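You operate a simulated robot arm through the tools that you are given. There is no shell and no other tool. Be economical: measure what you need, move in short steps, check, and stop when the job is done.

You are at the controls of a simulated two-armed robot. One attempt, no reset.

TASK
Prove the terminal board dead, then lift off the copper link.
Fine: board switch off, board lock on, try the switch and turn it off again; red probe in the brown well till DEAD shows, probe back in the red stand; link on the blue mat. Set down upright: copper link.

It is judged by the outcome, as a careful person would: the job done as asked, and still so three seconds after it is handed in. It fails if anything else is knocked over, pushed out of place, dropped, spilled or broken.

THE ROBOT
Two 7-joint arms with two-finger parallel grippers on one trunk, on a base that drives. Base frame: it is fixed to the floor where the robot stands at the start and does not move with it; the origin is under the middle of the robot, x ahead of it, y to its left, z up. Readings come in m, rad, newtons and seconds.
The left shoulder is at the start at [0.06, 0.189, 1.253], the right one opposite. With the tool pointing down near the work surface each hand reaches from about 0.1 to 0.64 m from the robot's upright axis, wherever it stands, measured 20 degrees to its own side. Places, roughly: board lock [0.5, 0.3, 0.9]; board switch [0.5, 0.2, 0.9]; brown well [0.6, 0.5, 0.9]; hole of the red stand [0.5, 0.5, 0.9]; meter dial [0.5, 0.8, 0.9]; meter screen [0.6, 0.7, 0.9]; red stand [0.5, 0.5, 0.9]; terminal board [0.6, 0.4, 1]; top of the blue mat [0.6, -0.1, 0.9]; trim dial [0.5, 0.6, 0.9]. Payload 3.43 kg a hand.
Tool frame (each hand has its own): the origin (TCP) lies between the finger pads and is the grasp point; the fingertips stand 0.03 m ahead of it; z points along the fingers, y is the line along which they close. The gripper opens to 0.094 m. The fingers are 0.028 m wide and 0.01 m thick; the gripper's body (0.05 by 0.096 m) begins 0.055 m behind the TCP.
Orientation is that of the tool frame in the base frame, as a unit quaternion [x, y, z, w]. With the fingers straight down and closing along the base's y, the tool's x points along the base's -x, its y along +y and its z along -z.

THE INTERFACE
- The arms move only by the tool send_rows. It takes "left_steps", "right_steps" or both (then of equal length, played together; a hand with none holds still); each is text: rows parted by semicolons, each of 7 numbers parted by spaces: the turn, a rotation vector about the base's x, y, z in rad, then the shift along the base's x, y, z in cm, then the gripper command, from -1 (fully open) to 1 (shut), values between in proportion. In form: wx wy wz tx ty tz fingers; .... A call has 1 to 12 rows; each row shifts and turns the commanded pose from where the row before left it. Each row takes 0.2 s and may step no farther than 0.05 m and 0.15 rad from the row before; otherwise, or with a gripper value out of range, the whole call is refused. A pose out of reach is approached as far as the arm can. The call stops where the force on the tool passes 40 N (or 10 N more than at its start, if that is more) or the arm is blocked; 0.2 s more then pass. Each finger travels about 0.153 m/s and halts on what it meets, pressing with about 22 N; the grip force reading is that of the motor and also rises with nothing between the fingers. The clock runs only during rows and for 0.2 s after the last one: add rows that do not move to give the fingers time. The reply holds the time, the measured pose of the TCP, the force on the tool along the base axes, the opening and the grip force, in the units named above and with some noise, with the torque about the TCP (base axes, N m) and any sound that the robot's microphone picked up.
- Cameras (640 x 400 px; columns grow to the right, rows downward): "scene" is now at [0.0173, 0.0131, 1.8075]; the picture's right is [0.24, -0.97, 0.00], its down [-0.76, -0.19, -0.62] and it looks along [0.60, 0.15, -0.79] (base axes); focal length 295 px, centre (320, 200). "left" rides on the left gripper at [0.076, -0.014, -0.103] in its tool frame; the picture's right is [0.18, 0.98, 0.00], its down [-0.75, 0.14, -0.64] and it looks along [-0.63, 0.12, 0.77] (tool axes); focal length 243 px, centre (320, 200). "right" rides on the right gripper at [0.076, 0.014, -0.102] in its tool frame; the picture's right is [-0.18, 0.98, 0.00], its down [-0.75, -0.14, -0.64] and it looks along [-0.63, -0.12, 0.77] (tool axes); focal length 243 px, centre (320, 200). There is no depth. A picture from a camera that has moved, and an enlarged one, comes with that camera's place and axes in the base frame and with its lens. The place of the scene camera against the robot may be out by one fixed shift of up to 0.012 m in any direction.
- capture(camera): a new picture of that camera. It takes no simulated time.
- raise_lower(by): slides the trunk up (or, below 0, down) by that many m; the arms and the scene camera ride with it, the base frame stays. It gives what a move gives, with no picture.
- drive_base(legs): drives the robot by 1 to 6 legs, each [ahead, left, turn to the left] in m, m and rad, along the robot's own axes; the way and the turn of a leg run together, so that a leg with both is an arc; at most 1.5 m and 3.142 rad a leg. The arms and the cameras ride along, it lands a little off, and it stops where it bumps. It gives what a move gives.
- pan_tilt(pan, tilt): turns the head with the scene camera to pan (to the left, within 1.501 rad either way) and tilt (down, from -0.506 to 1.204), counted from straight ahead of the robot. It gives what a move gives.
- inspect(camera, box): a new picture of the part [left, top, right, bottom] of that camera's present view, enlarged. It takes no simulated time.
- close_job(): hands the job in; it is judged then, once.

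Go step by step. Nothing tells you exact positions but the pictures and the camera data: compare them with the known pose of the tool, close in by small moves and look again before you grip or let go. The budget is 120 turns and 88 pictures, counting those below and the enlarged ones. Unless the task says otherwise, let go and move clear before handing in, and close with one line.

The tools are called after "Call:" as a command line: name --argument value ..., lists and objects as JSON in quotes. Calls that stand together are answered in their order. send_rows: Moves the arms, as the interface text tells. Its arguments: {"type":"object","properties":{"left_steps":{"type":"string"},"right_steps":{"type":"string"}},"required":[]} The other tools are called the same way: raise_lower (by) slides the trunk up or down; drive_base (legs) drives the base; pan_tilt (pan, tilt) turns the head that bears the scene camera; capture (camera) takes a picture; inspect (camera, box) takes an enlarged picture of a part of a camera's view; close_job () hands the job in.

At the start:

```text
time: 0.0
left_eef_pos: [0.3122, 0.3235, 1.2219]
left_ee_rot: [0.0, 1.0, 0.001, 0.0]
left_wrist_force: [0.1, -0.4, -0.1]
left_torque: [-0.02, -0.02, -0.02]
left_opening: 0.0943
left_grip_force: 0.0
right_eef_pos: [0.3485, 0.012, 1.229]
right_ee_rot: [0.0, 1.0, 0.0, 0.0]
right_wrist_force: [-0.6, -0.7, 0.1]
right_torque: [-0.01, 0.01, -0.03]
right_opening: 0.0939
right_grip_force: 0.1
trunk travel left (down, up): [-0.925, 0.065]
robot x, y, heading: [-0.0025, 0.0007, -0.0]
head pan, tilt: [0.243, 0.906]
```

scene: 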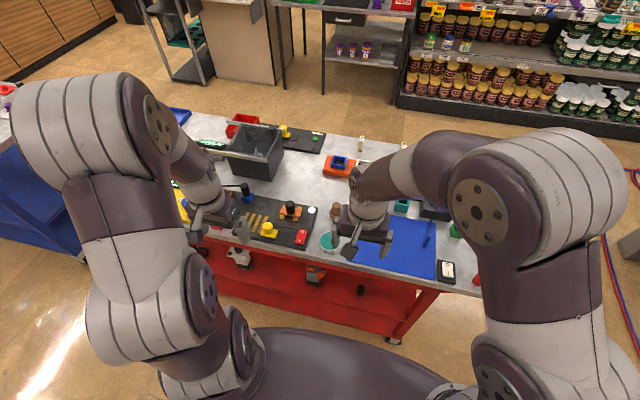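
right: 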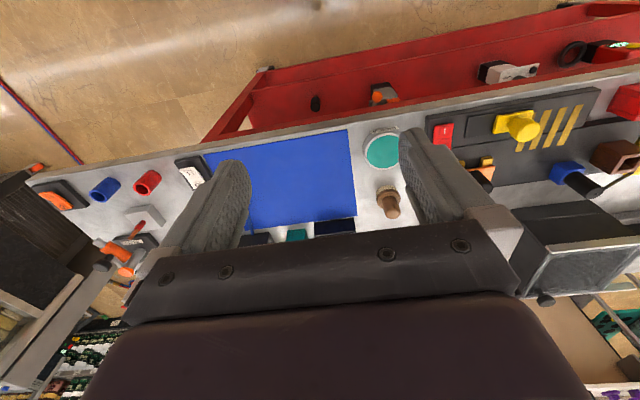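
left: 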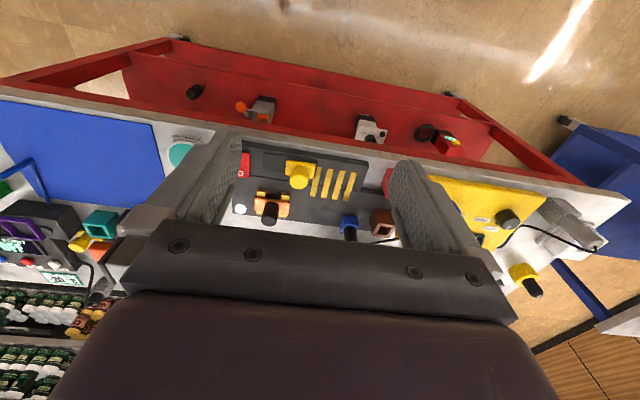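

I see the bench with the terminal board ahead-left, blue mat to the right. I'll enlarge the views to identify the parts.

Call:
inspect --camera "scene" --box '[160, 100, 340, 260]'

Call:
inspect --camera "left" --box '[220, 120, 400, 250]'

Call:
inspect --camera "left" --box '[360, 150, 640, 320]'

Call:
inspect --camera "right" --box '[400, 70, 640, 220]'

```text
2.50 times, centred on (250, 180) of scene
camera zoom: at [0.0173, 0.0131, 1.8075], right [0.24, -0.97, 0.0], down [-0.76, -0.19, -0.62], along [0.6, 0.15, -0.79], focal length 737 px, centre (495, 250)
```

zoom: 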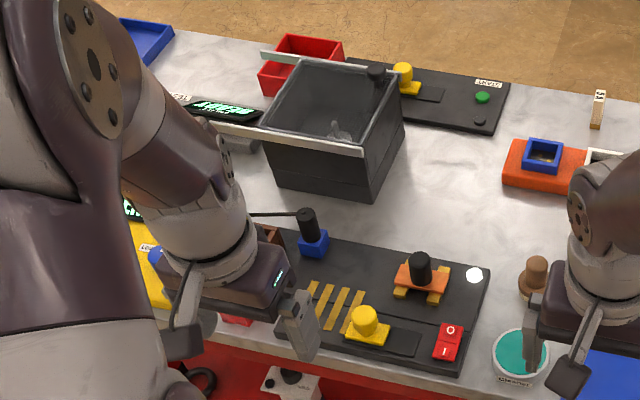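

```text
3.08 times, centred on (310, 185) of left
camera zoom: at [0.2358, 0.3085, 1.3253], right [-0.18, 0.98, 0.0], down [0.75, 0.14, 0.64], along [0.63, 0.12, -0.77], focal length 746 px, centre (351, 246)
```

zoom: 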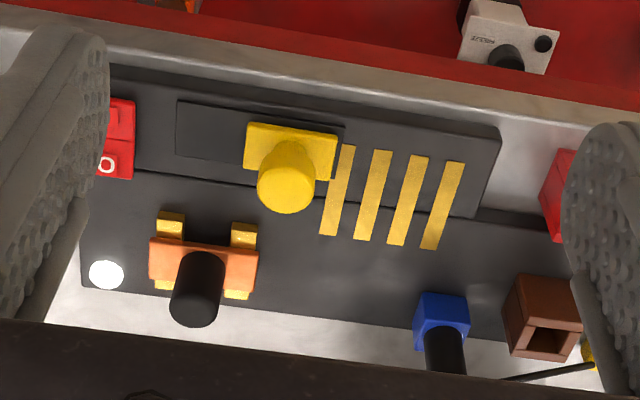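

```text
2.29 times, centred on (500, 235) of left
camera zoom: at [0.2358, 0.3085, 1.3253], right [-0.18, 0.98, 0.0], down [0.75, 0.14, 0.64], along [0.63, 0.12, -0.77], focal length 555 px, centre (-91, 120)
```

zoom: 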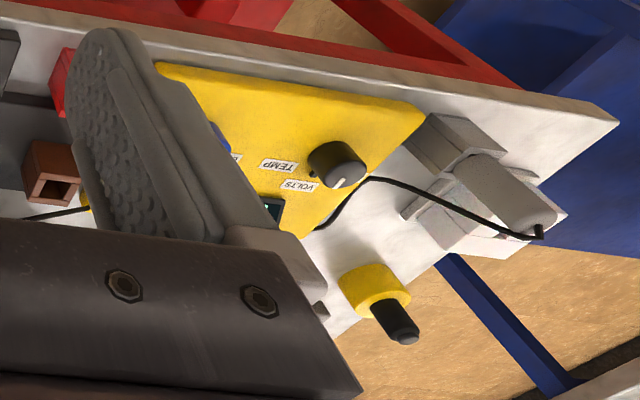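

```text
2.67 times, centred on (520, 145) of right
camera zoom: at [0.2726, 0.0277, 1.3325], right [0.18, 0.98, 0.0], down [0.75, -0.14, 0.64], along [0.63, -0.12, -0.77], focal length 647 px, centre (-213, 347)
```

zoom: 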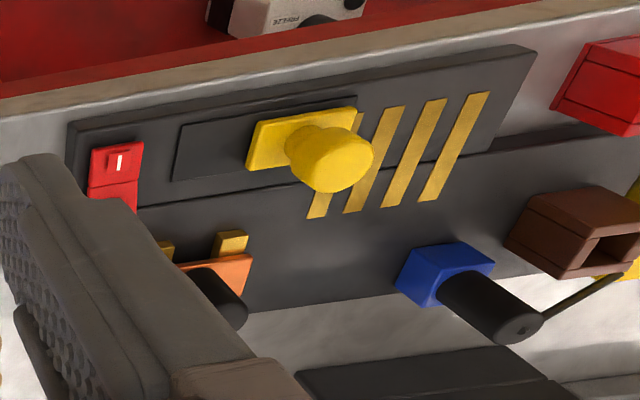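

I need a clear view of the whole board and the meter; I'll shift the left hand left and back.

Call:
send_rows --left_steps "0 0 0 -2 4 0 -1;0 0 0 -2 4 0 -1;0 0 0 -2 4 0 -1;0 0 0 -2 4 0 -1;0 0 0 0 4 0 -1;0 0 0 0 4 0 -1"

Call:
capture --camera "left"

Call:
capture --camera "scene"

```text
time: 1.4
left_eef_pos: [0.2355, 0.566, 1.2226]
left_ee_rot: [-0.001, 1.0, -0.002, 0.0]
left_wrist_force: [-0.3, 0.8, 0.4]
left_torque: [-0.03, 0.0, 0.0]
left_opening: 0.094
left_grip_force: 0.1
right_eef_pos: [0.3505, 0.0134, 1.2282]
right_ee_rot: [0.0, 1.0, -0.001, -0.001]
right_wrist_force: [0.1, 0.6, -0.3]
right_torque: [-0.03, -0.01, -0.01]
right_opening: 0.0942
right_grip_force: 0.1
trunk travel left (down, up): [-0.925, 0.065]
robot x, y, heading: [-0.0018, 0.002, 0.001]
head pan, tilt: [0.243, 0.906]
```

```text
80 pictures are left
camera left: at [0.1577, 0.5507, 1.3254], right [-0.18, 0.98, 0.0], down [0.75, 0.14, 0.64], along [0.63, 0.12, -0.77], focal length 243 px, centre (320, 200)
```

left: 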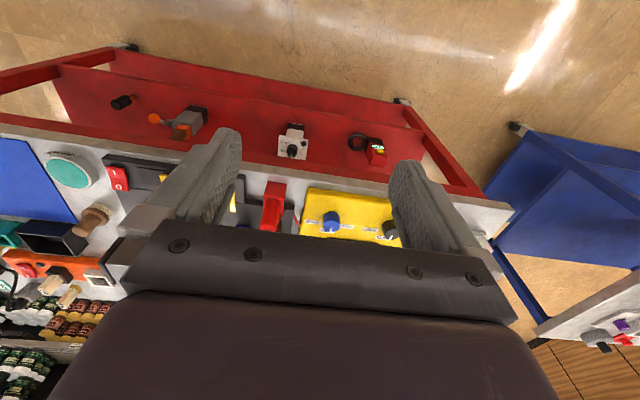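

```text
79 pictures are left
camera scene: at [0.0179, 0.0153, 1.8075], right [0.24, -0.97, 0.0], down [-0.76, -0.19, -0.62], along [0.6, 0.15, -0.79], focal length 295 px, centre (320, 200)
```

scene: 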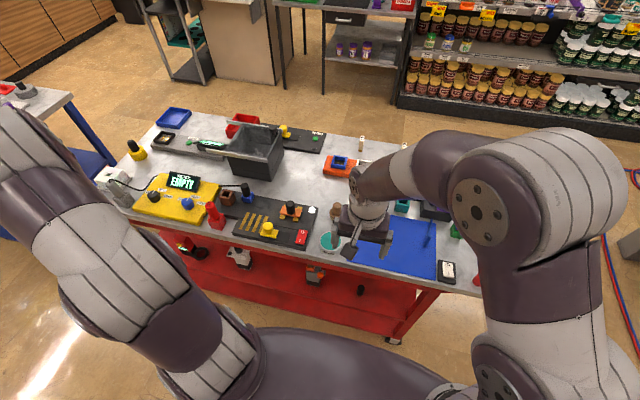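

Call:
inspect --camera "scene" --box '[220, 170, 340, 250]'

Call:
inspect --camera "scene" --box '[90, 130, 260, 240]'

Call:
inspect --camera "left" --box '[220, 160, 420, 250]'

```text
5.00 times, centred on (280, 210) of scene
camera zoom: at [0.0179, 0.0153, 1.8075], right [0.24, -0.97, 0.0], down [-0.76, -0.19, -0.62], along [0.6, 0.15, -0.79], focal length 1473 px, centre (520, 150)
```

zoom: 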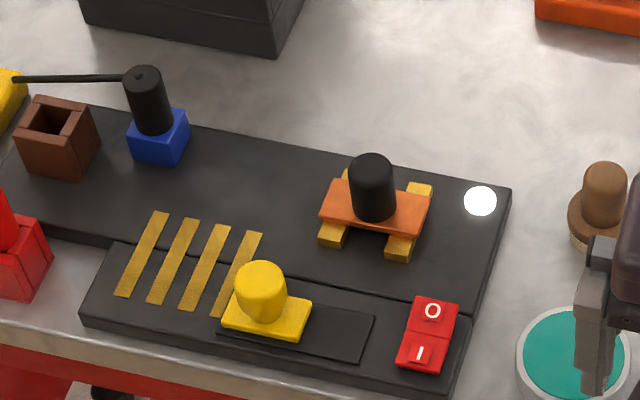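

```text
3.64 times, centred on (175, 185) of scene
camera zoom: at [0.0179, 0.0153, 1.8075], right [0.24, -0.97, 0.0], down [-0.76, -0.19, -0.62], along [0.6, 0.15, -0.79], focal length 1071 px, centre (847, 254)
```

zoom: 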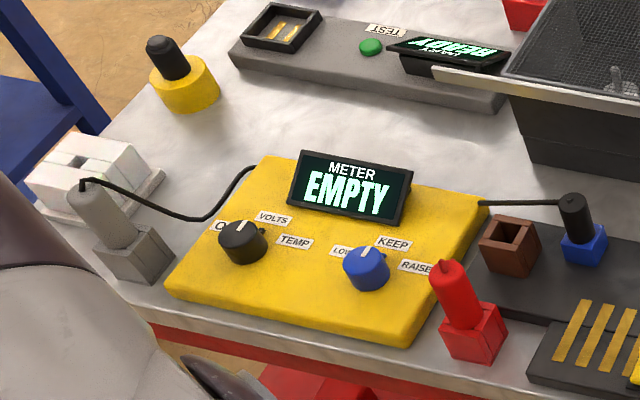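

```text
3.20 times, centred on (320, 205) of left
camera zoom: at [0.1577, 0.5507, 1.3254], right [-0.18, 0.98, 0.0], down [0.75, 0.14, 0.64], along [0.63, 0.12, -0.77], focal length 776 px, centre (320, 184)
```

zoom: 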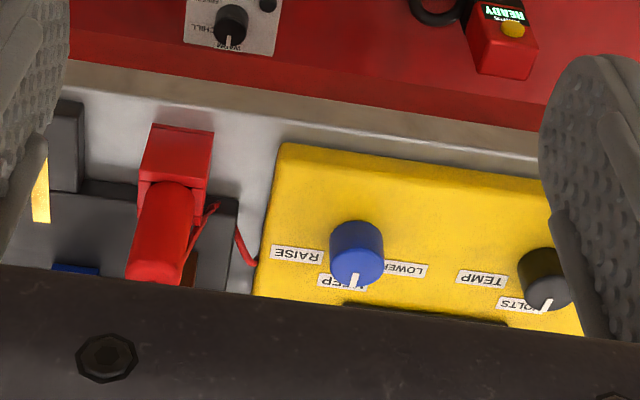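

Call:
inspect --camera "scene" --box '[140, 170, 210, 215]'

Call:
inspect --camera "scene" --box '[95, 105, 215, 190]'

Call:
inspect --camera "left" --box '[290, 190, 420, 250]'

```text
8.89 times, centred on (175, 192) of scene
camera zoom: at [0.0179, 0.0153, 1.8075], right [0.24, -0.97, 0.0], down [-0.76, -0.19, -0.62], along [0.6, 0.15, -0.79], focal length 2619 px, centre (1609, 267)
```

zoom: 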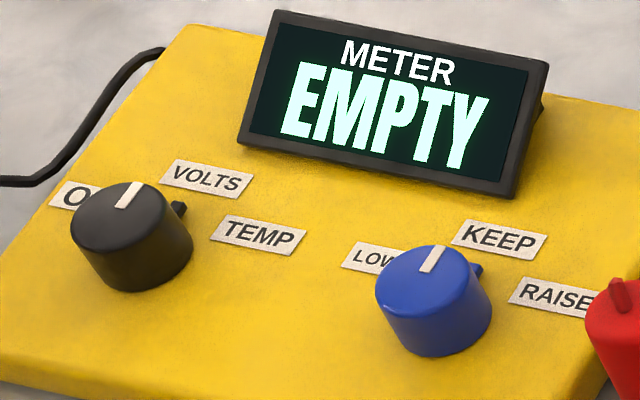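

```text
4.71 times, centred on (155, 148) of scene
camera zoom: at [0.0179, 0.0153, 1.8075], right [0.24, -0.97, 0.0], down [-0.76, -0.19, -0.62], along [0.6, 0.15, -0.79], focal length 1387 px, centre (1096, 447)
```

zoom: 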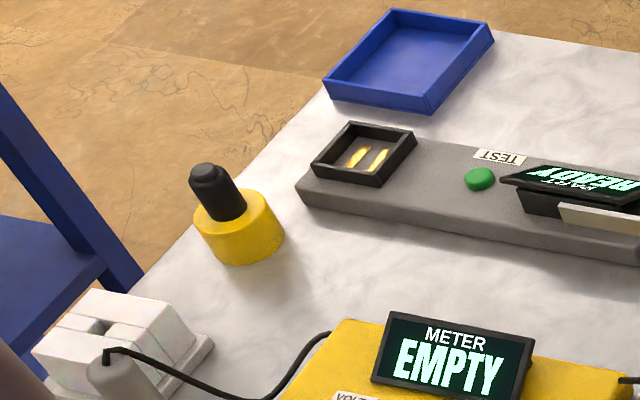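

```text
4.92 times, centred on (355, 220) of left
camera zoom: at [0.1577, 0.5507, 1.3254], right [-0.18, 0.98, 0.0], down [0.75, 0.14, 0.64], along [0.63, 0.12, -0.77], focal length 1194 px, centre (148, 102)
```

zoom: 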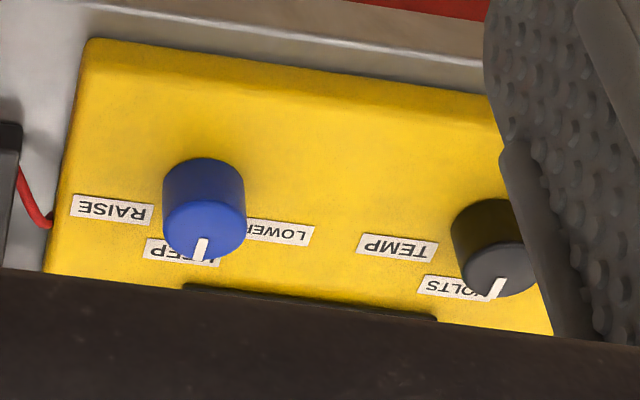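

The dial sits at VOLTS and trim at KEEP; the brown well is near x 0.62, y 0.54, beyond reach, so I'll drive the base left and a bit ahead.

Call:
drive_base --legs '[[0, 0.25, 0], [0.05, 0, 0]]'

Call:
pan_tilt --pan 0.1 --tilt 0.95

Call:
capture --camera "scene"

```text
time: 3.7
left_eef_pos: [0.2744, 0.8102, 1.2255]
left_ee_rot: [-0.002, 1.0, 0.0, 0.004]
left_wrist_force: [-0.7, -0.2, 0.6]
left_torque: [-0.03, -0.06, -0.04]
left_opening: 0.0941
left_grip_force: 0.0
right_eef_pos: [0.3888, 0.2588, 1.2314]
right_ee_rot: [-0.002, 1.0, 0.001, 0.003]
right_wrist_force: [-1.0, 0.3, 0.5]
right_torque: [0.02, -0.06, -0.02]
right_opening: 0.0941
right_grip_force: 0.1
trunk travel left (down, up): [-0.925, 0.065]
robot x, y, heading: [0.0476, 0.2457, 0.009]
head pan, tilt: [0.243, 0.906]
```

```text
time: 4.4
left_eef_pos: [0.2805, 0.812, 1.2244]
left_ee_rot: [-0.001, 1.0, -0.001, 0.0]
left_wrist_force: [-0.1, 0.1, 0.6]
left_torque: [0.01, 0.04, 0.0]
left_opening: 0.0939
left_grip_force: 0.0
right_eef_pos: [0.3965, 0.2588, 1.2299]
right_ee_rot: [-0.001, 1.0, 0.0, 0.0]
right_wrist_force: [0.5, 0.6, 0.2]
right_torque: [0.0, 0.0, 0.02]
right_opening: 0.0938
right_grip_force: 0.1
trunk travel left (down, up): [-0.925, 0.065]
robot x, y, heading: [0.0456, 0.2461, -0.001]
head pan, tilt: [0.099, 0.949]
```

```text
72 pictures are left
camera scene: at [0.0646, 0.2489, 1.8043], right [0.1, -0.99, 0.0], down [-0.81, -0.08, -0.58], along [0.58, 0.06, -0.81], focal length 295 px, centre (320, 200)
```

scene: 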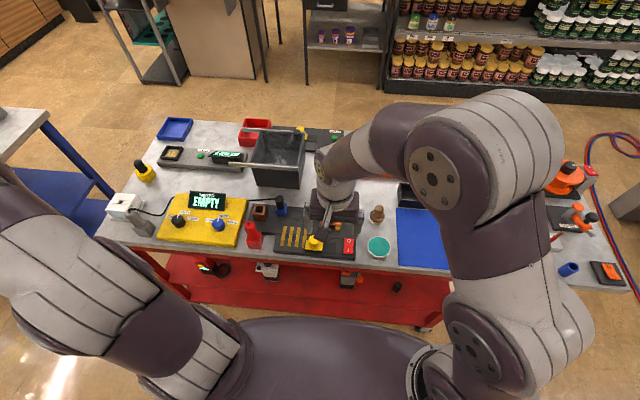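

The robot is now in front of the board. The right hand can serve the switch, lock and link; I'll move it back for a clear wrist view.

Call:
send_rows --right_steps "0 0 0 -4 -2 0 1;0 0 0 -4 -2 0 1;0 0 0 0 -2 0 1;0 0 0 0 0 0 1"

Call:
capture --camera "right"

Call:
inspect --camera "right" --box '[260, 100, 420, 200]'

Call:
inspect --camera "scene" --box '[230, 180, 380, 270]'

```text
time: 5.4
left_eef_pos: [0.2818, 0.8115, 1.2231]
left_ee_rot: [-0.002, 1.0, 0.0, 0.0]
left_wrist_force: [-0.5, 0.3, 0.5]
left_torque: [-0.03, -0.01, 0.0]
left_opening: 0.0939
left_grip_force: 0.0
right_eef_pos: [0.3172, 0.2016, 1.2294]
right_ee_rot: [-0.001, 1.0, 0.0, 0.001]
right_wrist_force: [-1.1, -0.3, 0.3]
right_torque: [0.01, -0.02, -0.03]
right_opening: 0.0
right_grip_force: 21.8
trunk travel left (down, up): [-0.925, 0.065]
robot x, y, heading: [0.0469, 0.2483, 0.001]
head pan, tilt: [0.099, 0.949]
```

```text
71 pictures are left
camera right: at [0.2416, 0.2164, 1.3323], right [0.18, 0.98, 0.0], down [0.75, -0.14, 0.64], along [0.63, -0.12, -0.77], focal length 243 px, centre (320, 200)
```

right: 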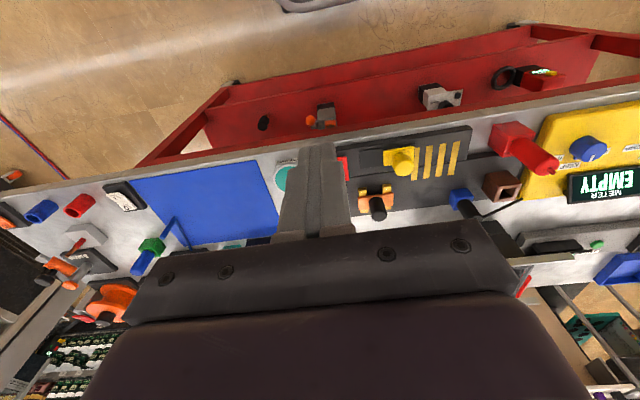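

```text
4.00 times, centred on (340, 150) of right
camera zoom: at [0.2416, 0.2164, 1.3323], right [0.18, 0.98, 0.0], down [0.75, -0.14, 0.64], along [0.63, -0.12, -0.77], focal length 970 px, centre (240, 400)
```

zoom: 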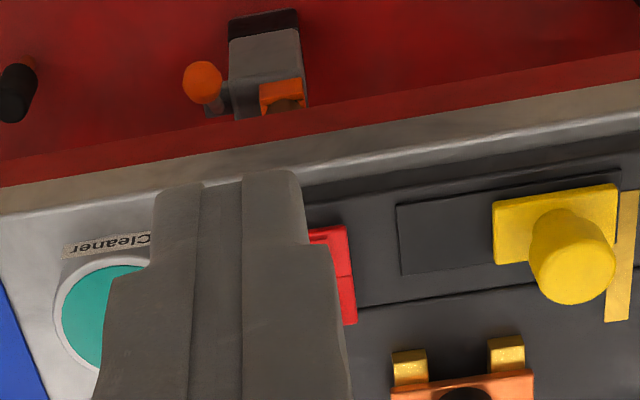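

```text
4.27 times, centred on (305, 225) of scene
camera zoom: at [0.0652, 0.2498, 1.8043], right [0.1, -0.99, 0.0], down [-0.81, -0.08, -0.58], along [0.58, 0.06, -0.81], focal length 1257 px, centre (384, 93)
```

zoom: 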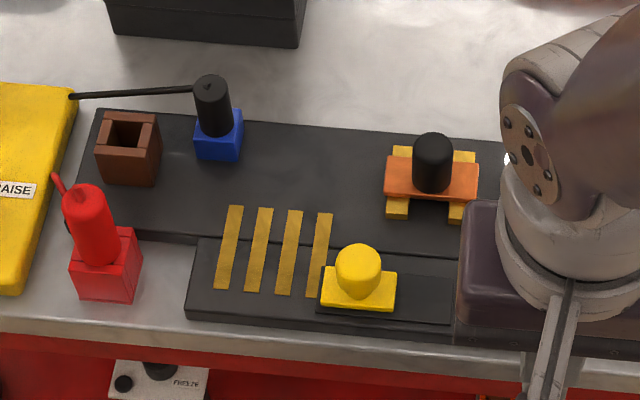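

I estimate the switch near x 0.52, y 0.20, z 0.91. I'll bring the closed right hand above it and look.

Call:
send_rows --right_steps "0 0 0 4 0 -4 1;0 0 0 4 0 -4 1;0 0 0 4 0 -4 1;0 0 0 4 0 -4 1;0 0 0 4 0 -4 1;0 0 0 1.5 0 -2 1;0 0 0 0 0 0 1"

Call:
capture --camera "right"

Call:
inspect --camera "right" --box '[260, 60, 420, 180]'

```text
refused: row 1 steps farther than a row can; nothing moved
```

```text
68 pictures are left
camera right: at [0.2416, 0.2164, 1.3323], right [0.18, 0.98, 0.0], down [0.75, -0.14, 0.64], along [0.63, -0.12, -0.77], focal length 243 px, centre (320, 200)
```

right: 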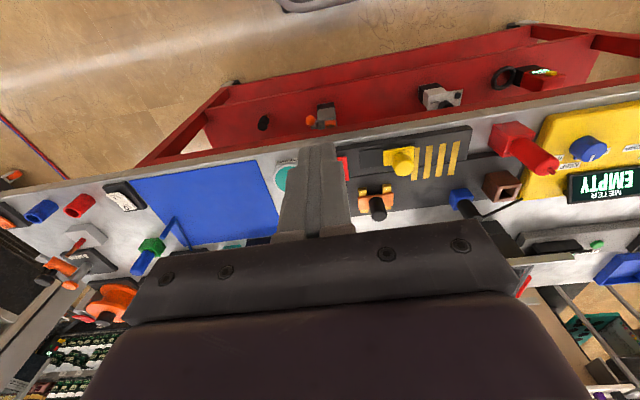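

```text
3.33 times, centred on (340, 120) of right
camera zoom: at [0.2416, 0.2164, 1.3323], right [0.18, 0.98, 0.0], down [0.75, -0.14, 0.64], along [0.63, -0.12, -0.77], focal length 809 px, centre (253, 467)
```

zoom: 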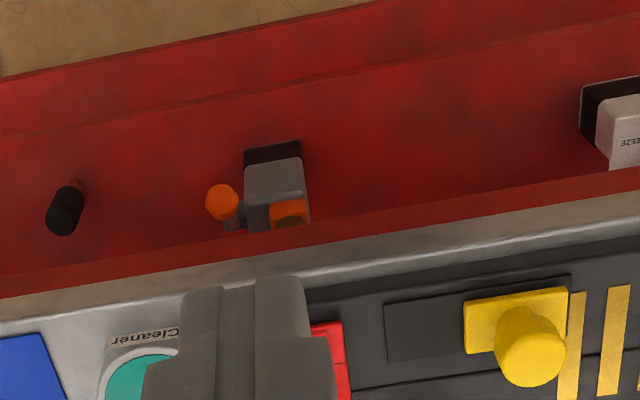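

The step was too long (5 cm is the norm limit); repeating with shorter rows.

Call:
send_rows --right_steps "0 0 0 3.5 0 -3.5 1;0 0 0 3.5 0 -3.5 1;0 0 0 3.5 0 -3.5 1;0 0 0 3.5 0 -3.5 1;0 0 0 3.5 0 -3.5 1;0 0 0 3 0 -3.5 1;0 0 0 0 0 0 1"

Call:
capture --camera "right"

```text
time: 7.0
left_eef_pos: [0.281, 0.812, 1.2231]
left_ee_rot: [-0.002, 1.0, 0.0, 0.001]
left_wrist_force: [-1.0, -0.6, 0.5]
left_torque: [0.02, 0.01, -0.01]
left_opening: 0.0939
left_grip_force: 0.1
right_eef_pos: [0.5252, 0.202, 1.0196]
right_ee_rot: [-0.002, 1.0, 0.0, 0.0]
right_wrist_force: [-0.2, 0.0, 0.2]
right_torque: [0.0, 0.0, -0.02]
right_opening: 0.0001
right_grip_force: 21.4
trunk travel left (down, up): [-0.925, 0.065]
robot x, y, heading: [0.0516, 0.2434, 0.002]
head pan, tilt: [0.099, 0.949]
```

```text
66 pictures are left
camera right: at [0.4481, 0.2181, 1.1233], right [0.18, 0.98, 0.0], down [0.75, -0.14, 0.64], along [0.63, -0.12, -0.77], focal length 243 px, centre (320, 200)
```

right: 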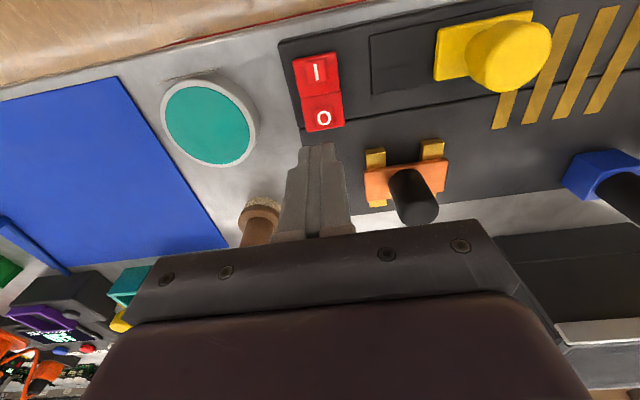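

The rocker shows I and O; O is under the tip at about x 0.523, y 0.206, z 0.93. I'll descend gently onto O.

Call:
send_rows --right_steps "0 0 0 0 0.4 -1.5 1;0 0 0 0 0 -1.5 1;0 0 0 0 0 -1 1;0 0 0 0 0 -0.7 1;0 0 0 0 0 -0.5 1;0 0 0 0 0 0 1"

Call:
capture --camera "right"

```text
time: 8.4
left_eef_pos: [0.2819, 0.8112, 1.224]
left_ee_rot: [-0.002, 1.0, 0.0, 0.0]
left_wrist_force: [0.1, -0.9, 0.6]
left_torque: [0.01, -0.01, 0.02]
left_opening: 0.094
left_grip_force: 0.0
right_eef_pos: [0.5218, 0.2042, 0.9674]
right_ee_rot: [-0.002, 1.0, 0.0, 0.0]
right_wrist_force: [0.2, -0.6, 0.9]
right_torque: [0.01, 0.02, 0.0]
right_opening: 0.0
right_grip_force: 22.1
trunk travel left (down, up): [-0.925, 0.065]
robot x, y, heading: [0.0463, 0.2458, 0.007]
head pan, tilt: [0.099, 0.949]
```

```text
65 pictures are left
camera right: at [0.4457, 0.2197, 1.0707], right [0.18, 0.98, 0.0], down [0.75, -0.14, 0.64], along [0.63, -0.12, -0.77], focal length 243 px, centre (320, 200)
```

right: 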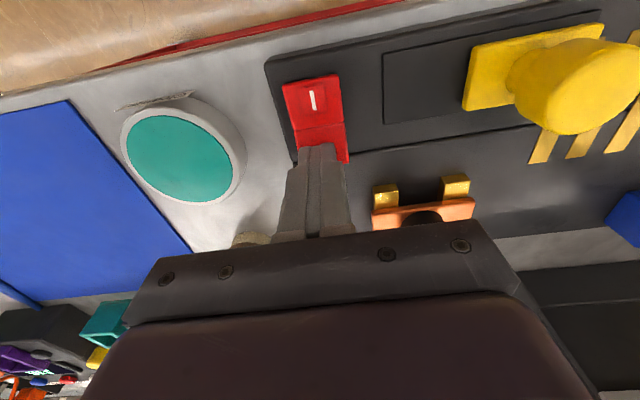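

The tip is just over O; I continue down in small steps.

Call:
send_rows --right_steps "0 0 0 0 0 -0.4 1;0 0 0 0 0 -0.4 1;0 0 0 0 0 -0.3 1;0 0 0 0 0 -0.3 1;0 0 0 0 0 0 1"

Call:
inspect --camera "right" --box '[260, 60, 420, 180]'

```text
time: 9.3
left_eef_pos: [0.2793, 0.8104, 1.2236]
left_ee_rot: [-0.002, 1.0, 0.0, 0.001]
left_wrist_force: [0.6, 0.5, -0.6]
left_torque: [-0.01, 0.02, 0.0]
left_opening: 0.094
left_grip_force: 0.0
right_eef_pos: [0.5241, 0.2061, 0.962]
right_ee_rot: [-0.001, 1.0, 0.002, 0.005]
right_wrist_force: [-7.3, -3.3, 29.8]
right_torque: [-0.1, 0.69, 0.07]
right_opening: 0.0
right_grip_force: 21.8
trunk travel left (down, up): [-0.925, 0.065]
robot x, y, heading: [0.0496, 0.2474, 0.008]
head pan, tilt: [0.099, 0.949]
stopped in row 4 (right hand): the force on the tool passed its limit at 47 N (the readings are from after the stop); the commanded pose is now the measured one
```

```text
3.33 times, centred on (340, 120) of right
camera zoom: at [0.4475, 0.2201, 1.0644], right [0.18, 0.98, 0.0], down [0.75, -0.14, 0.65], along [0.64, -0.11, -0.76], focal length 809 px, centre (253, 467)
```

zoom: 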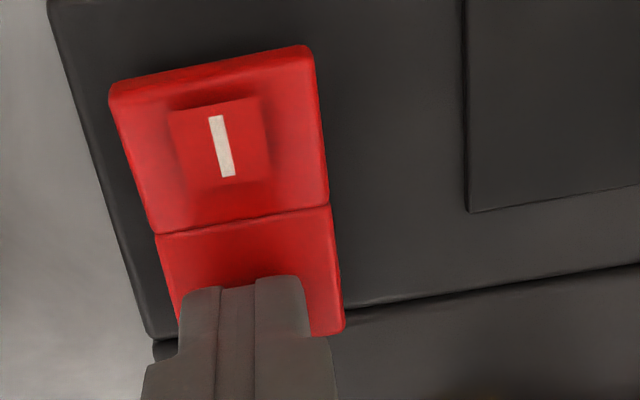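

It made firm contact at tip height 0.932. I'll lift and see whether the lamp is off.

Call:
send_rows --right_steps "0 0 0 0 0 2 1;0 0 0 0 0 3 1;0 0 0 -4 0 2 1;0 0 0 -4 0 0 1;0 0 0 0 0 0 1"

Call:
capture --camera "right"

Call:
inspect --camera "scene" --box '[230, 180, 380, 270]'

```text
time: 10.5
left_eef_pos: [0.2826, 0.8107, 1.2243]
left_ee_rot: [-0.001, 1.0, 0.0, -0.001]
left_wrist_force: [0.4, -0.1, -0.5]
left_torque: [0.01, 0.01, 0.02]
left_opening: 0.0937
left_grip_force: 0.0
right_eef_pos: [0.4464, 0.2045, 1.0285]
right_ee_rot: [-0.003, 1.0, 0.0, 0.004]
right_wrist_force: [0.3, 0.1, 0.2]
right_torque: [0.01, -0.01, 0.05]
right_opening: 0.0001
right_grip_force: 22.1
trunk travel left (down, up): [-0.925, 0.065]
robot x, y, heading: [0.0477, 0.2471, 0.003]
head pan, tilt: [0.099, 0.949]
```

```text
63 pictures are left
camera right: at [0.3687, 0.2195, 1.1325], right [0.18, 0.98, 0.0], down [0.75, -0.14, 0.65], along [0.64, -0.11, -0.76], focal length 243 px, centre (320, 200)
```

right: 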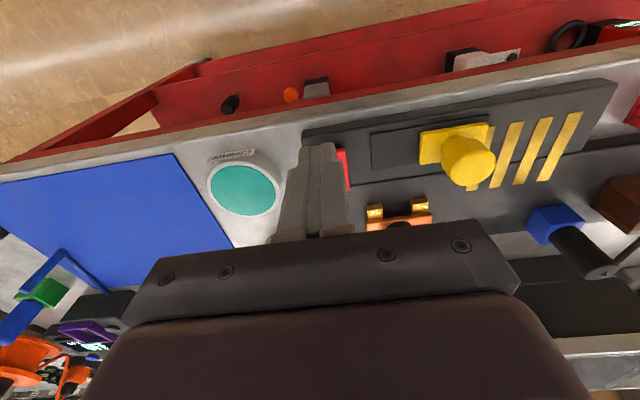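

```text
4.27 times, centred on (305, 225) of scene
camera zoom: at [0.0664, 0.2494, 1.8043], right [0.1, -0.99, 0.0], down [-0.81, -0.08, -0.58], along [0.58, 0.06, -0.81], focal length 1257 px, centre (384, 93)
```

zoom: 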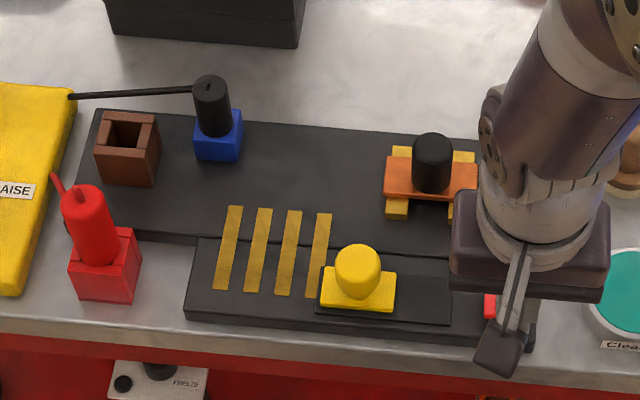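

The hand hides it; moving right a bit to see.

Call:
send_rows --right_steps "0 0 0 -1 -4.5 0 1;0 0 0 -1 -4.5 0 1;0 0 0 0 -4.5 0 1;0 0 0 0 0 0 1"

Call:
inspect --camera "scene" --box '[230, 180, 380, 270]'

```text
time: 11.5
left_eef_pos: [0.2823, 0.8116, 1.2235]
left_ee_rot: [-0.001, 1.0, 0.0, -0.001]
left_wrist_force: [0.0, 0.9, 0.3]
left_torque: [-0.01, -0.01, 0.01]
left_opening: 0.0939
left_grip_force: 0.2
right_eef_pos: [0.4248, 0.0704, 1.0291]
right_ee_rot: [-0.002, 1.0, 0.001, 0.003]
right_wrist_force: [-0.1, -0.3, 0.2]
right_torque: [0.0, -0.01, 0.01]
right_opening: 0.0
right_grip_force: 22.6
trunk travel left (down, up): [-0.925, 0.065]
robot x, y, heading: [0.0483, 0.2464, -0.002]
head pan, tilt: [0.099, 0.949]
```

```text
4.27 times, centred on (305, 225) of scene
camera zoom: at [0.0654, 0.2501, 1.8043], right [0.1, -0.99, 0.0], down [-0.81, -0.08, -0.58], along [0.58, 0.06, -0.81], focal length 1257 px, centre (384, 93)
```

zoom: 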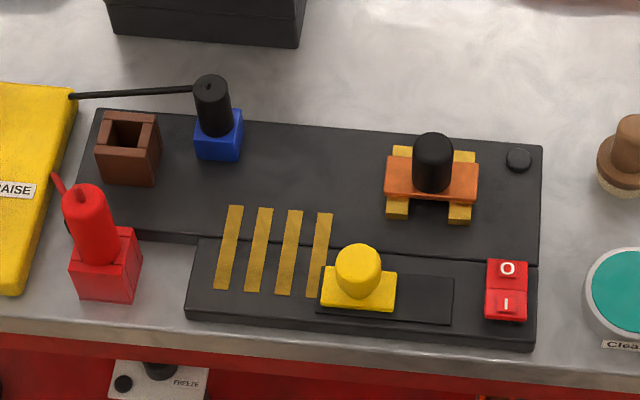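

The lamp is out: the switch is off. The lock slider's slot extends right from the slider, so the lock goes toward the switch; I'll bring the right hand open over the knob near (0.497, 0.320).

Call:
send_rows --right_steps "0 0 0 0 0 4 1;0 0 0 1 4.2 1 1;0 0 0 1.2 4.2 0 0;0 0 0 1 4.2 0 -1;0 0 0 1 4.2 0 -1;0 0 0 1.5 4.2 0 -1;0 0 0 1.5 4 0 -1;0 0 0 0 0 -2 -1;0 0 0 0 0 0 -1"

Call:
capture --camera "right"

```text
time: 13.5
left_eef_pos: [0.2811, 0.8109, 1.2241]
left_ee_rot: [-0.001, 1.0, 0.0, 0.001]
left_wrist_force: [0.4, 0.8, -0.7]
left_torque: [-0.03, 0.03, 0.0]
left_opening: 0.0942
left_grip_force: 0.0
right_eef_pos: [0.4996, 0.3189, 1.0598]
right_ee_rot: [-0.001, 1.0, 0.0, 0.004]
right_wrist_force: [0.0, -1.0, 0.1]
right_torque: [0.03, 0.0, 0.03]
right_opening: 0.0941
right_grip_force: 0.1
trunk travel left (down, up): [-0.925, 0.065]
robot x, y, heading: [0.0497, 0.2457, -0.0]
head pan, tilt: [0.099, 0.949]
```

```text
60 pictures are left
camera right: at [0.4209, 0.334, 1.1634], right [0.18, 0.98, 0.0], down [0.75, -0.14, 0.65], along [0.64, -0.11, -0.76], focal length 243 px, centre (320, 200)
```

right: 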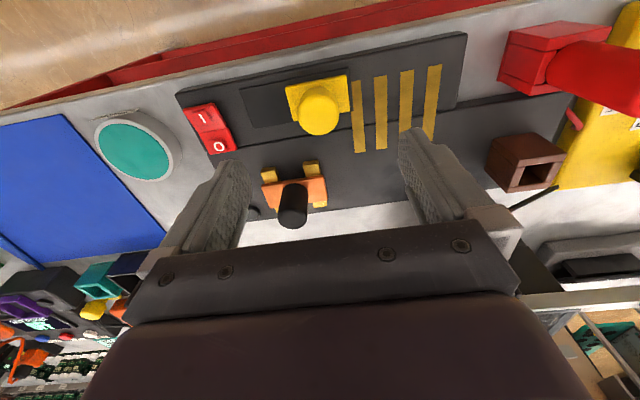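

The knob is centred between the fingers. I descend so the pads straddle it.

Call:
send_rows --right_steps "0 0 0 0 0 -3 -1;0 0 0 0 0 -3 -1;0 0 0 0 0 -1.5 -1;0 0 0 0 0 -1 -1;0 0 0 0 0 0 -1"

Call:
capture --camera "right"

Call:
inspect --camera "scene" --box '[230, 180, 380, 270]'

```text
time: 14.7
left_eef_pos: [0.2821, 0.8109, 1.2224]
left_ee_rot: [-0.002, 1.0, 0.0, 0.0]
left_wrist_force: [0.2, -0.5, -0.2]
left_torque: [-0.02, 0.05, -0.02]
left_opening: 0.0939
left_grip_force: 0.1
right_eef_pos: [0.4973, 0.319, 0.9735]
right_ee_rot: [-0.002, 1.0, 0.001, 0.003]
right_wrist_force: [0.4, -0.1, -0.2]
right_torque: [0.03, 0.03, -0.01]
right_opening: 0.0941
right_grip_force: 0.0
trunk travel left (down, up): [-0.925, 0.065]
robot x, y, heading: [0.0504, 0.2447, 0.007]
head pan, tilt: [0.099, 0.949]
```

```text
59 pictures are left
camera right: at [0.4201, 0.3342, 1.0766], right [0.18, 0.98, 0.0], down [0.75, -0.14, 0.65], along [0.64, -0.11, -0.76], focal length 243 px, centre (320, 200)
```

right: 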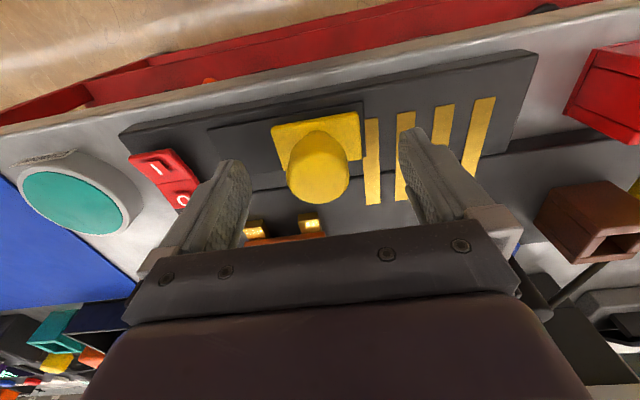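

```text
4.27 times, centred on (305, 225) of scene
camera zoom: at [0.0657, 0.2494, 1.8043], right [0.1, -0.99, 0.0], down [-0.81, -0.08, -0.58], along [0.58, 0.06, -0.81], focal length 1257 px, centre (384, 93)
```

zoom: 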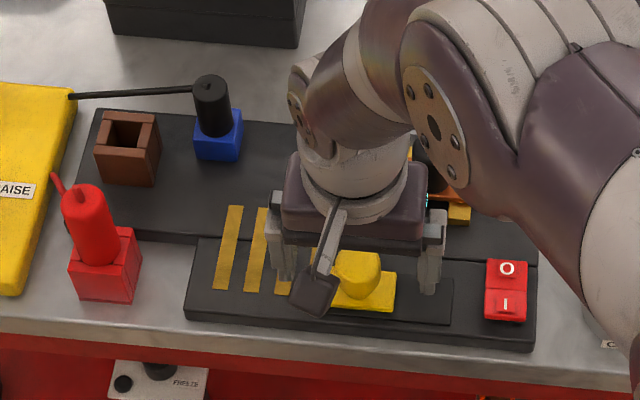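

The knob is between the pads. I close on it.

Call:
send_rows --right_steps "0 0 0 0 0 -0.5 0;0 0 0 0 0 0 0.6;0 0 0 0 0 0 1;0 0 0 0 0 0 1"

Call:
capture --camera "right"

```text
time: 15.7
left_eef_pos: [0.2811, 0.81, 1.2239]
left_ee_rot: [-0.002, 1.0, 0.0, 0.0]
left_wrist_force: [-0.8, -0.1, 0.5]
left_torque: [-0.04, -0.02, -0.01]
left_opening: 0.094
left_grip_force: 0.1
right_eef_pos: [0.4976, 0.3188, 0.9693]
right_ee_rot: [-0.002, 1.0, 0.001, 0.003]
right_wrist_force: [-0.6, -2.1, 1.2]
right_torque: [-0.11, 0.01, 0.0]
right_opening: 0.0325
right_grip_force: 44.9
trunk travel left (down, up): [-0.925, 0.065]
robot x, y, heading: [0.051, 0.2454, 0.005]
head pan, tilt: [0.099, 0.949]
```

```text
57 pictures are left
camera right: at [0.4202, 0.3339, 1.0718], right [0.18, 0.98, 0.0], down [0.75, -0.14, 0.65], along [0.64, -0.11, -0.76], focal length 243 px, centre (320, 200)
```

right: 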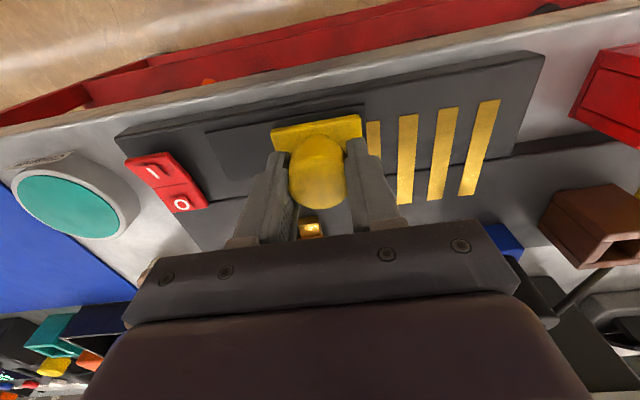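

Gripped (0.0325 m). Slide toward the switch in small steps.

Call:
send_rows --right_steps "0 0 0 0 -1 0 1;0 0 0 0 -1 0 1;0 0 0 0 -1 0 1;0 0 0 0 -0.7 0 1;0 0 0 0 0 0 1"

Call:
capture --camera "right"

```text
time: 16.9
left_eef_pos: [0.2822, 0.8108, 1.2226]
left_ee_rot: [-0.002, 1.0, -0.001, 0.0]
left_wrist_force: [-0.7, 0.2, 0.8]
left_torque: [-0.02, -0.02, 0.0]
left_opening: 0.0941
left_grip_force: 0.0
right_eef_pos: [0.4982, 0.2829, 0.969]
right_ee_rot: [-0.001, 1.0, 0.001, 0.003]
right_wrist_force: [-5.0, -0.7, -7.4]
right_torque: [0.13, -0.56, 0.04]
right_opening: 0.0325
right_grip_force: 44.9
trunk travel left (down, up): [-0.925, 0.065]
robot x, y, heading: [0.0502, 0.248, 0.002]
head pan, tilt: [0.099, 0.949]
```

```text
56 pictures are left
camera right: at [0.4203, 0.2974, 1.072], right [0.18, 0.98, 0.0], down [0.75, -0.14, 0.65], along [0.64, -0.11, -0.76], focal length 243 px, centre (320, 200)
```

right: 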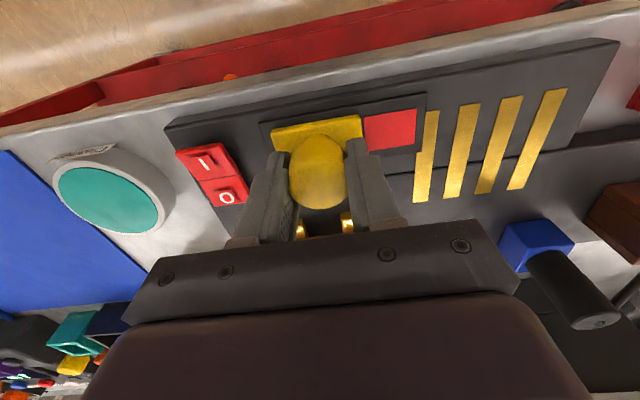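

A red patch is uncovered: locking. I push a little further to the end stop.

Call:
send_rows --right_steps "0 0 0 -0.1 -0.4 0 1;0 0 0 0 -0.4 0 1;0 0 0 0 -0.4 0 1;0 0 0 0 0 0 1"

Call:
inspect --camera "right" --box '[160, 70, 460, 240]'

```text
time: 17.9
left_eef_pos: [0.2814, 0.8173, 1.2203]
left_ee_rot: [-0.002, 1.0, -0.003, 0.0]
left_wrist_force: [-0.3, 0.0, -0.1]
left_torque: [0.0, 0.03, 0.02]
left_opening: 0.0943
left_grip_force: 0.0
right_eef_pos: [0.4974, 0.277, 0.9692]
right_ee_rot: [-0.002, 1.0, -0.001, 0.005]
right_wrist_force: [-10.1, 33.7, -18.2]
right_torque: [0.58, -0.37, -0.09]
right_opening: 0.0329
right_grip_force: 45.4
trunk travel left (down, up): [-0.925, 0.065]
robot x, y, heading: [0.049, 0.2465, 0.004]
head pan, tilt: [0.099, 0.949]
```

```text
2.13 times, centred on (310, 155) of right
camera zoom: at [0.4199, 0.2918, 1.0718], right [0.18, 0.98, 0.0], down [0.75, -0.14, 0.65], along [0.64, -0.12, -0.76], focal length 518 px, centre (341, 296)
```

zoom: 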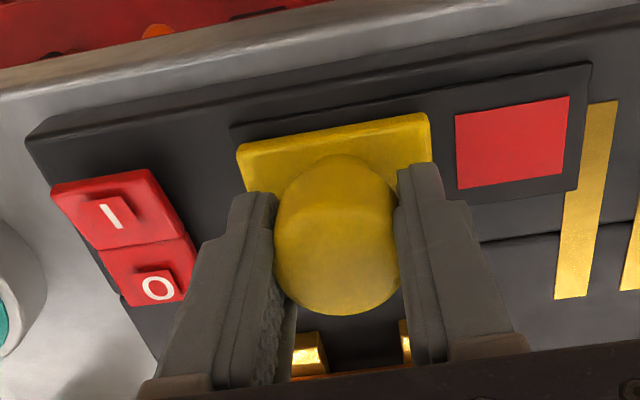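

The slider is at its end stop. I relax, open partly, lift, close, and go above the I end of the switch (0.487, 0.208).

Call:
send_rows --right_steps "0 0 0 0 0.5 0 1;0 0 0 0 0 0 0.2;0 0 0 0 0 0 0.1;0 0 0 0 0 4 0.1;0 0 0 0 0 4 0.5;0 0 0 -0.5 -3.5 0 1;0 0 0 -0.5 -3.5 0 1;0 0 0 0 0 -2 1;0 0 0 0 0 -2 1;0 0 0 0 0 0 1"

Call:
capture --camera "right"

```text
time: 20.1
left_eef_pos: [0.2815, 0.8105, 1.2233]
left_ee_rot: [-0.002, 1.0, 0.001, 0.001]
left_wrist_force: [-0.4, 0.4, 0.6]
left_torque: [0.01, 0.04, 0.01]
left_opening: 0.0939
left_grip_force: 0.1
right_eef_pos: [0.4849, 0.2048, 1.0091]
right_ee_rot: [-0.001, 1.0, 0.001, 0.004]
right_wrist_force: [-0.1, 0.5, 0.0]
right_torque: [0.08, 0.02, -0.02]
right_opening: 0.0
right_grip_force: 22.6
trunk travel left (down, up): [-0.925, 0.065]
robot x, y, heading: [0.048, 0.2485, 0.009]
head pan, tilt: [0.099, 0.949]
```

```text
54 pictures are left
camera right: at [0.4085, 0.2201, 1.1128], right [0.18, 0.98, 0.0], down [0.75, -0.14, 0.65], along [0.64, -0.11, -0.76], focal length 243 px, centre (320, 200)
```

right: 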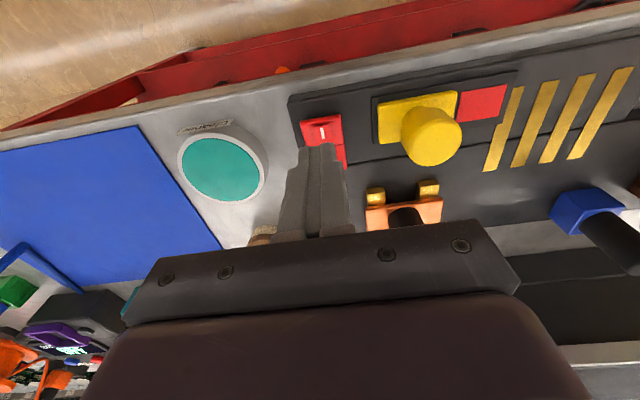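

I is right below the tip. Press it (try the switch).

Call:
send_rows --right_steps "0 0 0 0 0.3 -2 1;0 0 0 0 0 -1.5 1;0 0 0 0 0 -0.5 1;0 0 0 0 0 -0.4 1;0 0 0 0 0 -0.4 1;0 0 0 0 0 -0.3 1;0 0 0 0 0 -0.3 1;0 0 0 0 0 -0.3 1;0 0 0 0 0 0 1"

Call:
inspect --camera "right" --box '[220, 60, 460, 200]'

```text
time: 21.6
left_eef_pos: [0.2776, 0.8095, 1.2245]
left_ee_rot: [-0.001, 1.0, 0.0, 0.002]
left_wrist_force: [0.3, 0.2, -0.5]
left_torque: [-0.02, 0.06, 0.02]
left_opening: 0.0939
left_grip_force: 0.1
right_eef_pos: [0.4888, 0.2093, 0.962]
right_ee_rot: [-0.002, 1.0, 0.002, 0.009]
right_wrist_force: [-11.8, -5.4, 30.2]
right_torque: [-0.23, -0.05, 0.1]
right_opening: 0.0001
right_grip_force: 22.3
trunk travel left (down, up): [-0.925, 0.065]
robot x, y, heading: [0.0497, 0.2477, -0.0]
head pan, tilt: [0.099, 0.949]
stopped in row 7 (right hand): the force on the tool passed its limit at 45 N (the readings are from after the stop); the commanded pose is now the measured one
```

```text
2.67 times, centred on (340, 130) of right
camera zoom: at [0.4091, 0.2239, 1.0639], right [0.18, 0.98, 0.01], down [0.74, -0.14, 0.65], along [0.64, -0.11, -0.76], focal length 647 px, centre (267, 387)
```

zoom: 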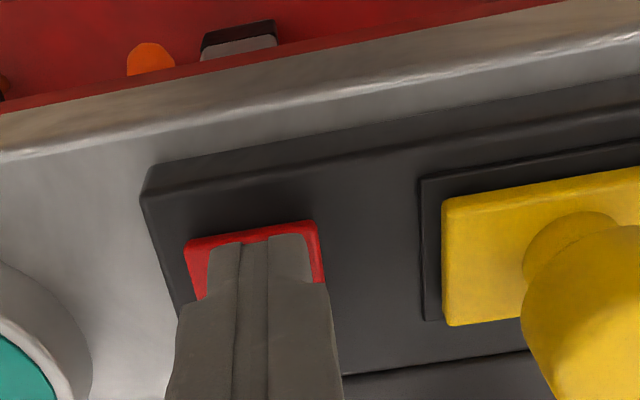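

Pressed at the same depth. I lift and look at the switch and lamp.

Call:
send_rows --right_steps "0 0 0 0 0 3 1;0 0 0 -1 -4.5 1 1;0 0 0 -1 -4.5 0 1;0 0 0 -1 -4 0 1;0 0 0 0 0 0 1"

Call:
inspect --camera "scene" --box '[280, 200, 380, 265]'

```text
time: 22.8
left_eef_pos: [0.2802, 0.8122, 1.2236]
left_ee_rot: [-0.002, 1.0, 0.0, 0.0]
left_wrist_force: [0.3, 0.2, -0.3]
left_torque: [0.0, -0.02, 0.04]
left_opening: 0.0941
left_grip_force: 0.1
right_eef_pos: [0.4602, 0.079, 0.9968]
right_ee_rot: [-0.002, 1.0, 0.003, 0.006]
right_wrist_force: [-0.9, 0.0, -0.4]
right_torque: [0.01, 0.01, 0.01]
right_opening: 0.0
right_grip_force: 22.2
trunk travel left (down, up): [-0.925, 0.065]
robot x, y, heading: [0.0469, 0.2423, 0.003]
head pan, tilt: [0.099, 0.949]
```

```text
6.15 times, centred on (330, 232) of scene
camera zoom: at [0.0645, 0.2498, 1.8043], right [0.1, -0.99, 0.0], down [-0.81, -0.08, -0.58], along [0.58, 0.06, -0.81], focal length 1813 px, centre (258, 0)
```

zoom: 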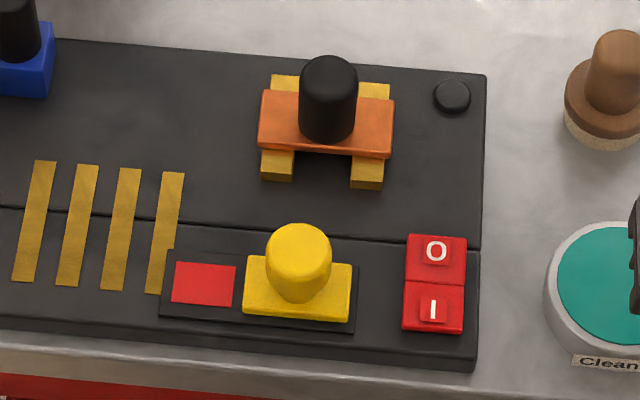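

The lamp stays dark with the lock on. Now turn the switch off again: go above O and press.

Call:
send_rows --right_steps "0 0 0 0 0 2 1;0 0 0 2 4.2 0 1;0 0 0 2.2 4.3 0 1;0 0 0 2.2 4.2 0 1;0 0 0 0 0 -2.5 1;0 0 0 0 0 -1.5 1;0 0 0 0 0 -0.5 1;0 0 0 0 0 -0.4 1;0 0 0 0 0 -0.4 1;0 0 0 0 0 -0.3 1;0 0 0 0 0 -0.3 1;0 0 0 0 0 -0.3 1"

Call:
inspect --camera "right" --box '[220, 60, 460, 200]'

```text
time: 25.5
left_eef_pos: [0.2791, 0.8108, 1.2245]
left_ee_rot: [-0.002, 1.0, 0.0, 0.001]
left_wrist_force: [0.6, -0.2, -0.2]
left_torque: [0.02, 0.02, -0.01]
left_opening: 0.0938
left_grip_force: 0.1
right_eef_pos: [0.5263, 0.2076, 0.9611]
right_ee_rot: [-0.002, 1.0, 0.003, 0.013]
right_wrist_force: [-6.4, -4.1, 26.0]
right_torque: [-0.15, 0.58, 0.01]
right_opening: 0.0
right_grip_force: 21.8
trunk travel left (down, up): [-0.925, 0.065]
robot x, y, heading: [0.048, 0.2486, -0.003]
head pan, tilt: [0.099, 0.949]
stopped in row 12 (right hand): the force on the tool passed its limit at 41 N (the readings are from after the stop); the commanded pose is now the measured one
```

```text
2.67 times, centred on (340, 130) of right
camera zoom: at [0.4486, 0.2224, 1.0633], right [0.18, 0.98, 0.01], down [0.74, -0.14, 0.66], along [0.65, -0.11, -0.75], focal length 647 px, centre (267, 387)
```

zoom: 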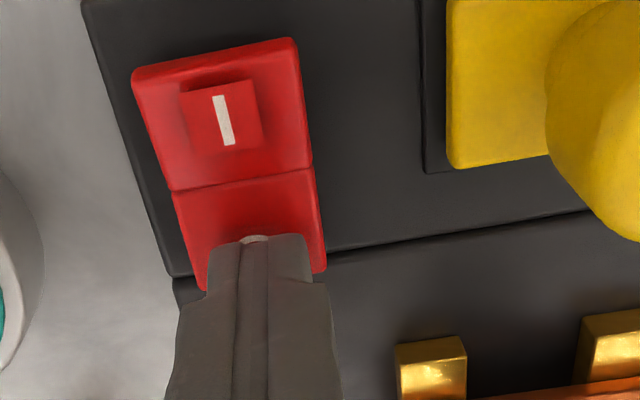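

The switch is off again. I'll withdraw the right hand up and aside (straightening its tilt) while bringing the left hand toward the red probe near (0.495, 0.518).

Call:
send_rows --right_steps "0 0.026 0 0 0 3 1;0 0 0 -1 -3 3 1;0 0 0 -1 -3 3 1;0 0 0 -1 -3 2 1;0 0 0 -1 -3 0 1;0 0 0 -1 -3 0 1;0 0 0 0 0 0 1" --left_steps "0 0 0 2 -4.3 0 -1;0 0 0 2 -4.3 0 -1;0 0 0 2 -4.3 -1 -1;0 0 0 2 -4.3 -1 -1;0 0 0 2 -4.3 -1 -1;0 0 0 2 -4.3 -1 -1;0 0 0 2 -3.5 -1 -1"

Call:
capture --camera "left"

Call:
inspect --camera "scene" --box '[150, 160, 380, 280]'

```text
time: 27.1
left_eef_pos: [0.4212, 0.5188, 1.1727]
left_ee_rot: [-0.001, 1.0, 0.0, 0.0]
left_wrist_force: [-0.1, 0.4, 0.6]
left_torque: [-0.02, 0.01, 0.03]
left_opening: 0.094
left_grip_force: 0.1
right_eef_pos: [0.48, 0.059, 1.0686]
right_ee_rot: [-0.002, 1.0, 0.004, -0.003]
right_wrist_force: [0.1, -0.2, 0.6]
right_torque: [-0.04, 0.03, 0.02]
right_opening: 0.0001
right_grip_force: 22.2
trunk travel left (down, up): [-0.925, 0.065]
robot x, y, heading: [0.0494, 0.247, 0.004]
head pan, tilt: [0.099, 0.949]
```

```text
50 pictures are left
camera left: at [0.3452, 0.5033, 1.2752], right [-0.19, 0.98, 0.0], down [0.75, 0.14, 0.64], along [0.63, 0.12, -0.77], focal length 243 px, centre (320, 200)
```

left: 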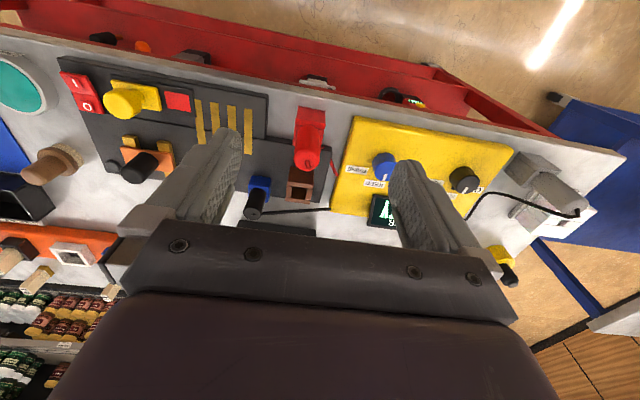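

```text
2.78 times, centred on (265, 220) of scene
camera zoom: at [0.0674, 0.2487, 1.8043], right [0.1, -0.99, 0.0], down [-0.81, -0.08, -0.58], along [0.58, 0.06, -0.81], focal length 820 px, centre (473, 144)
```

zoom: 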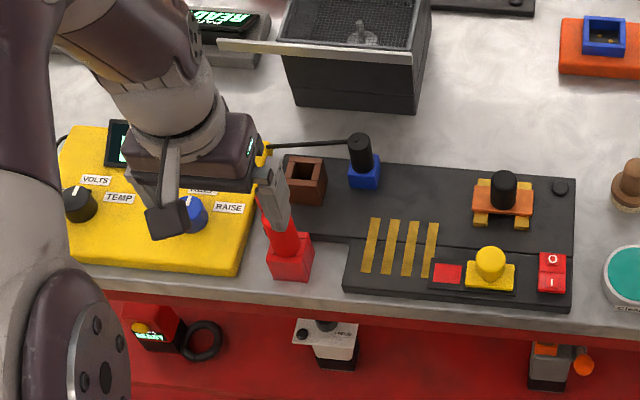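

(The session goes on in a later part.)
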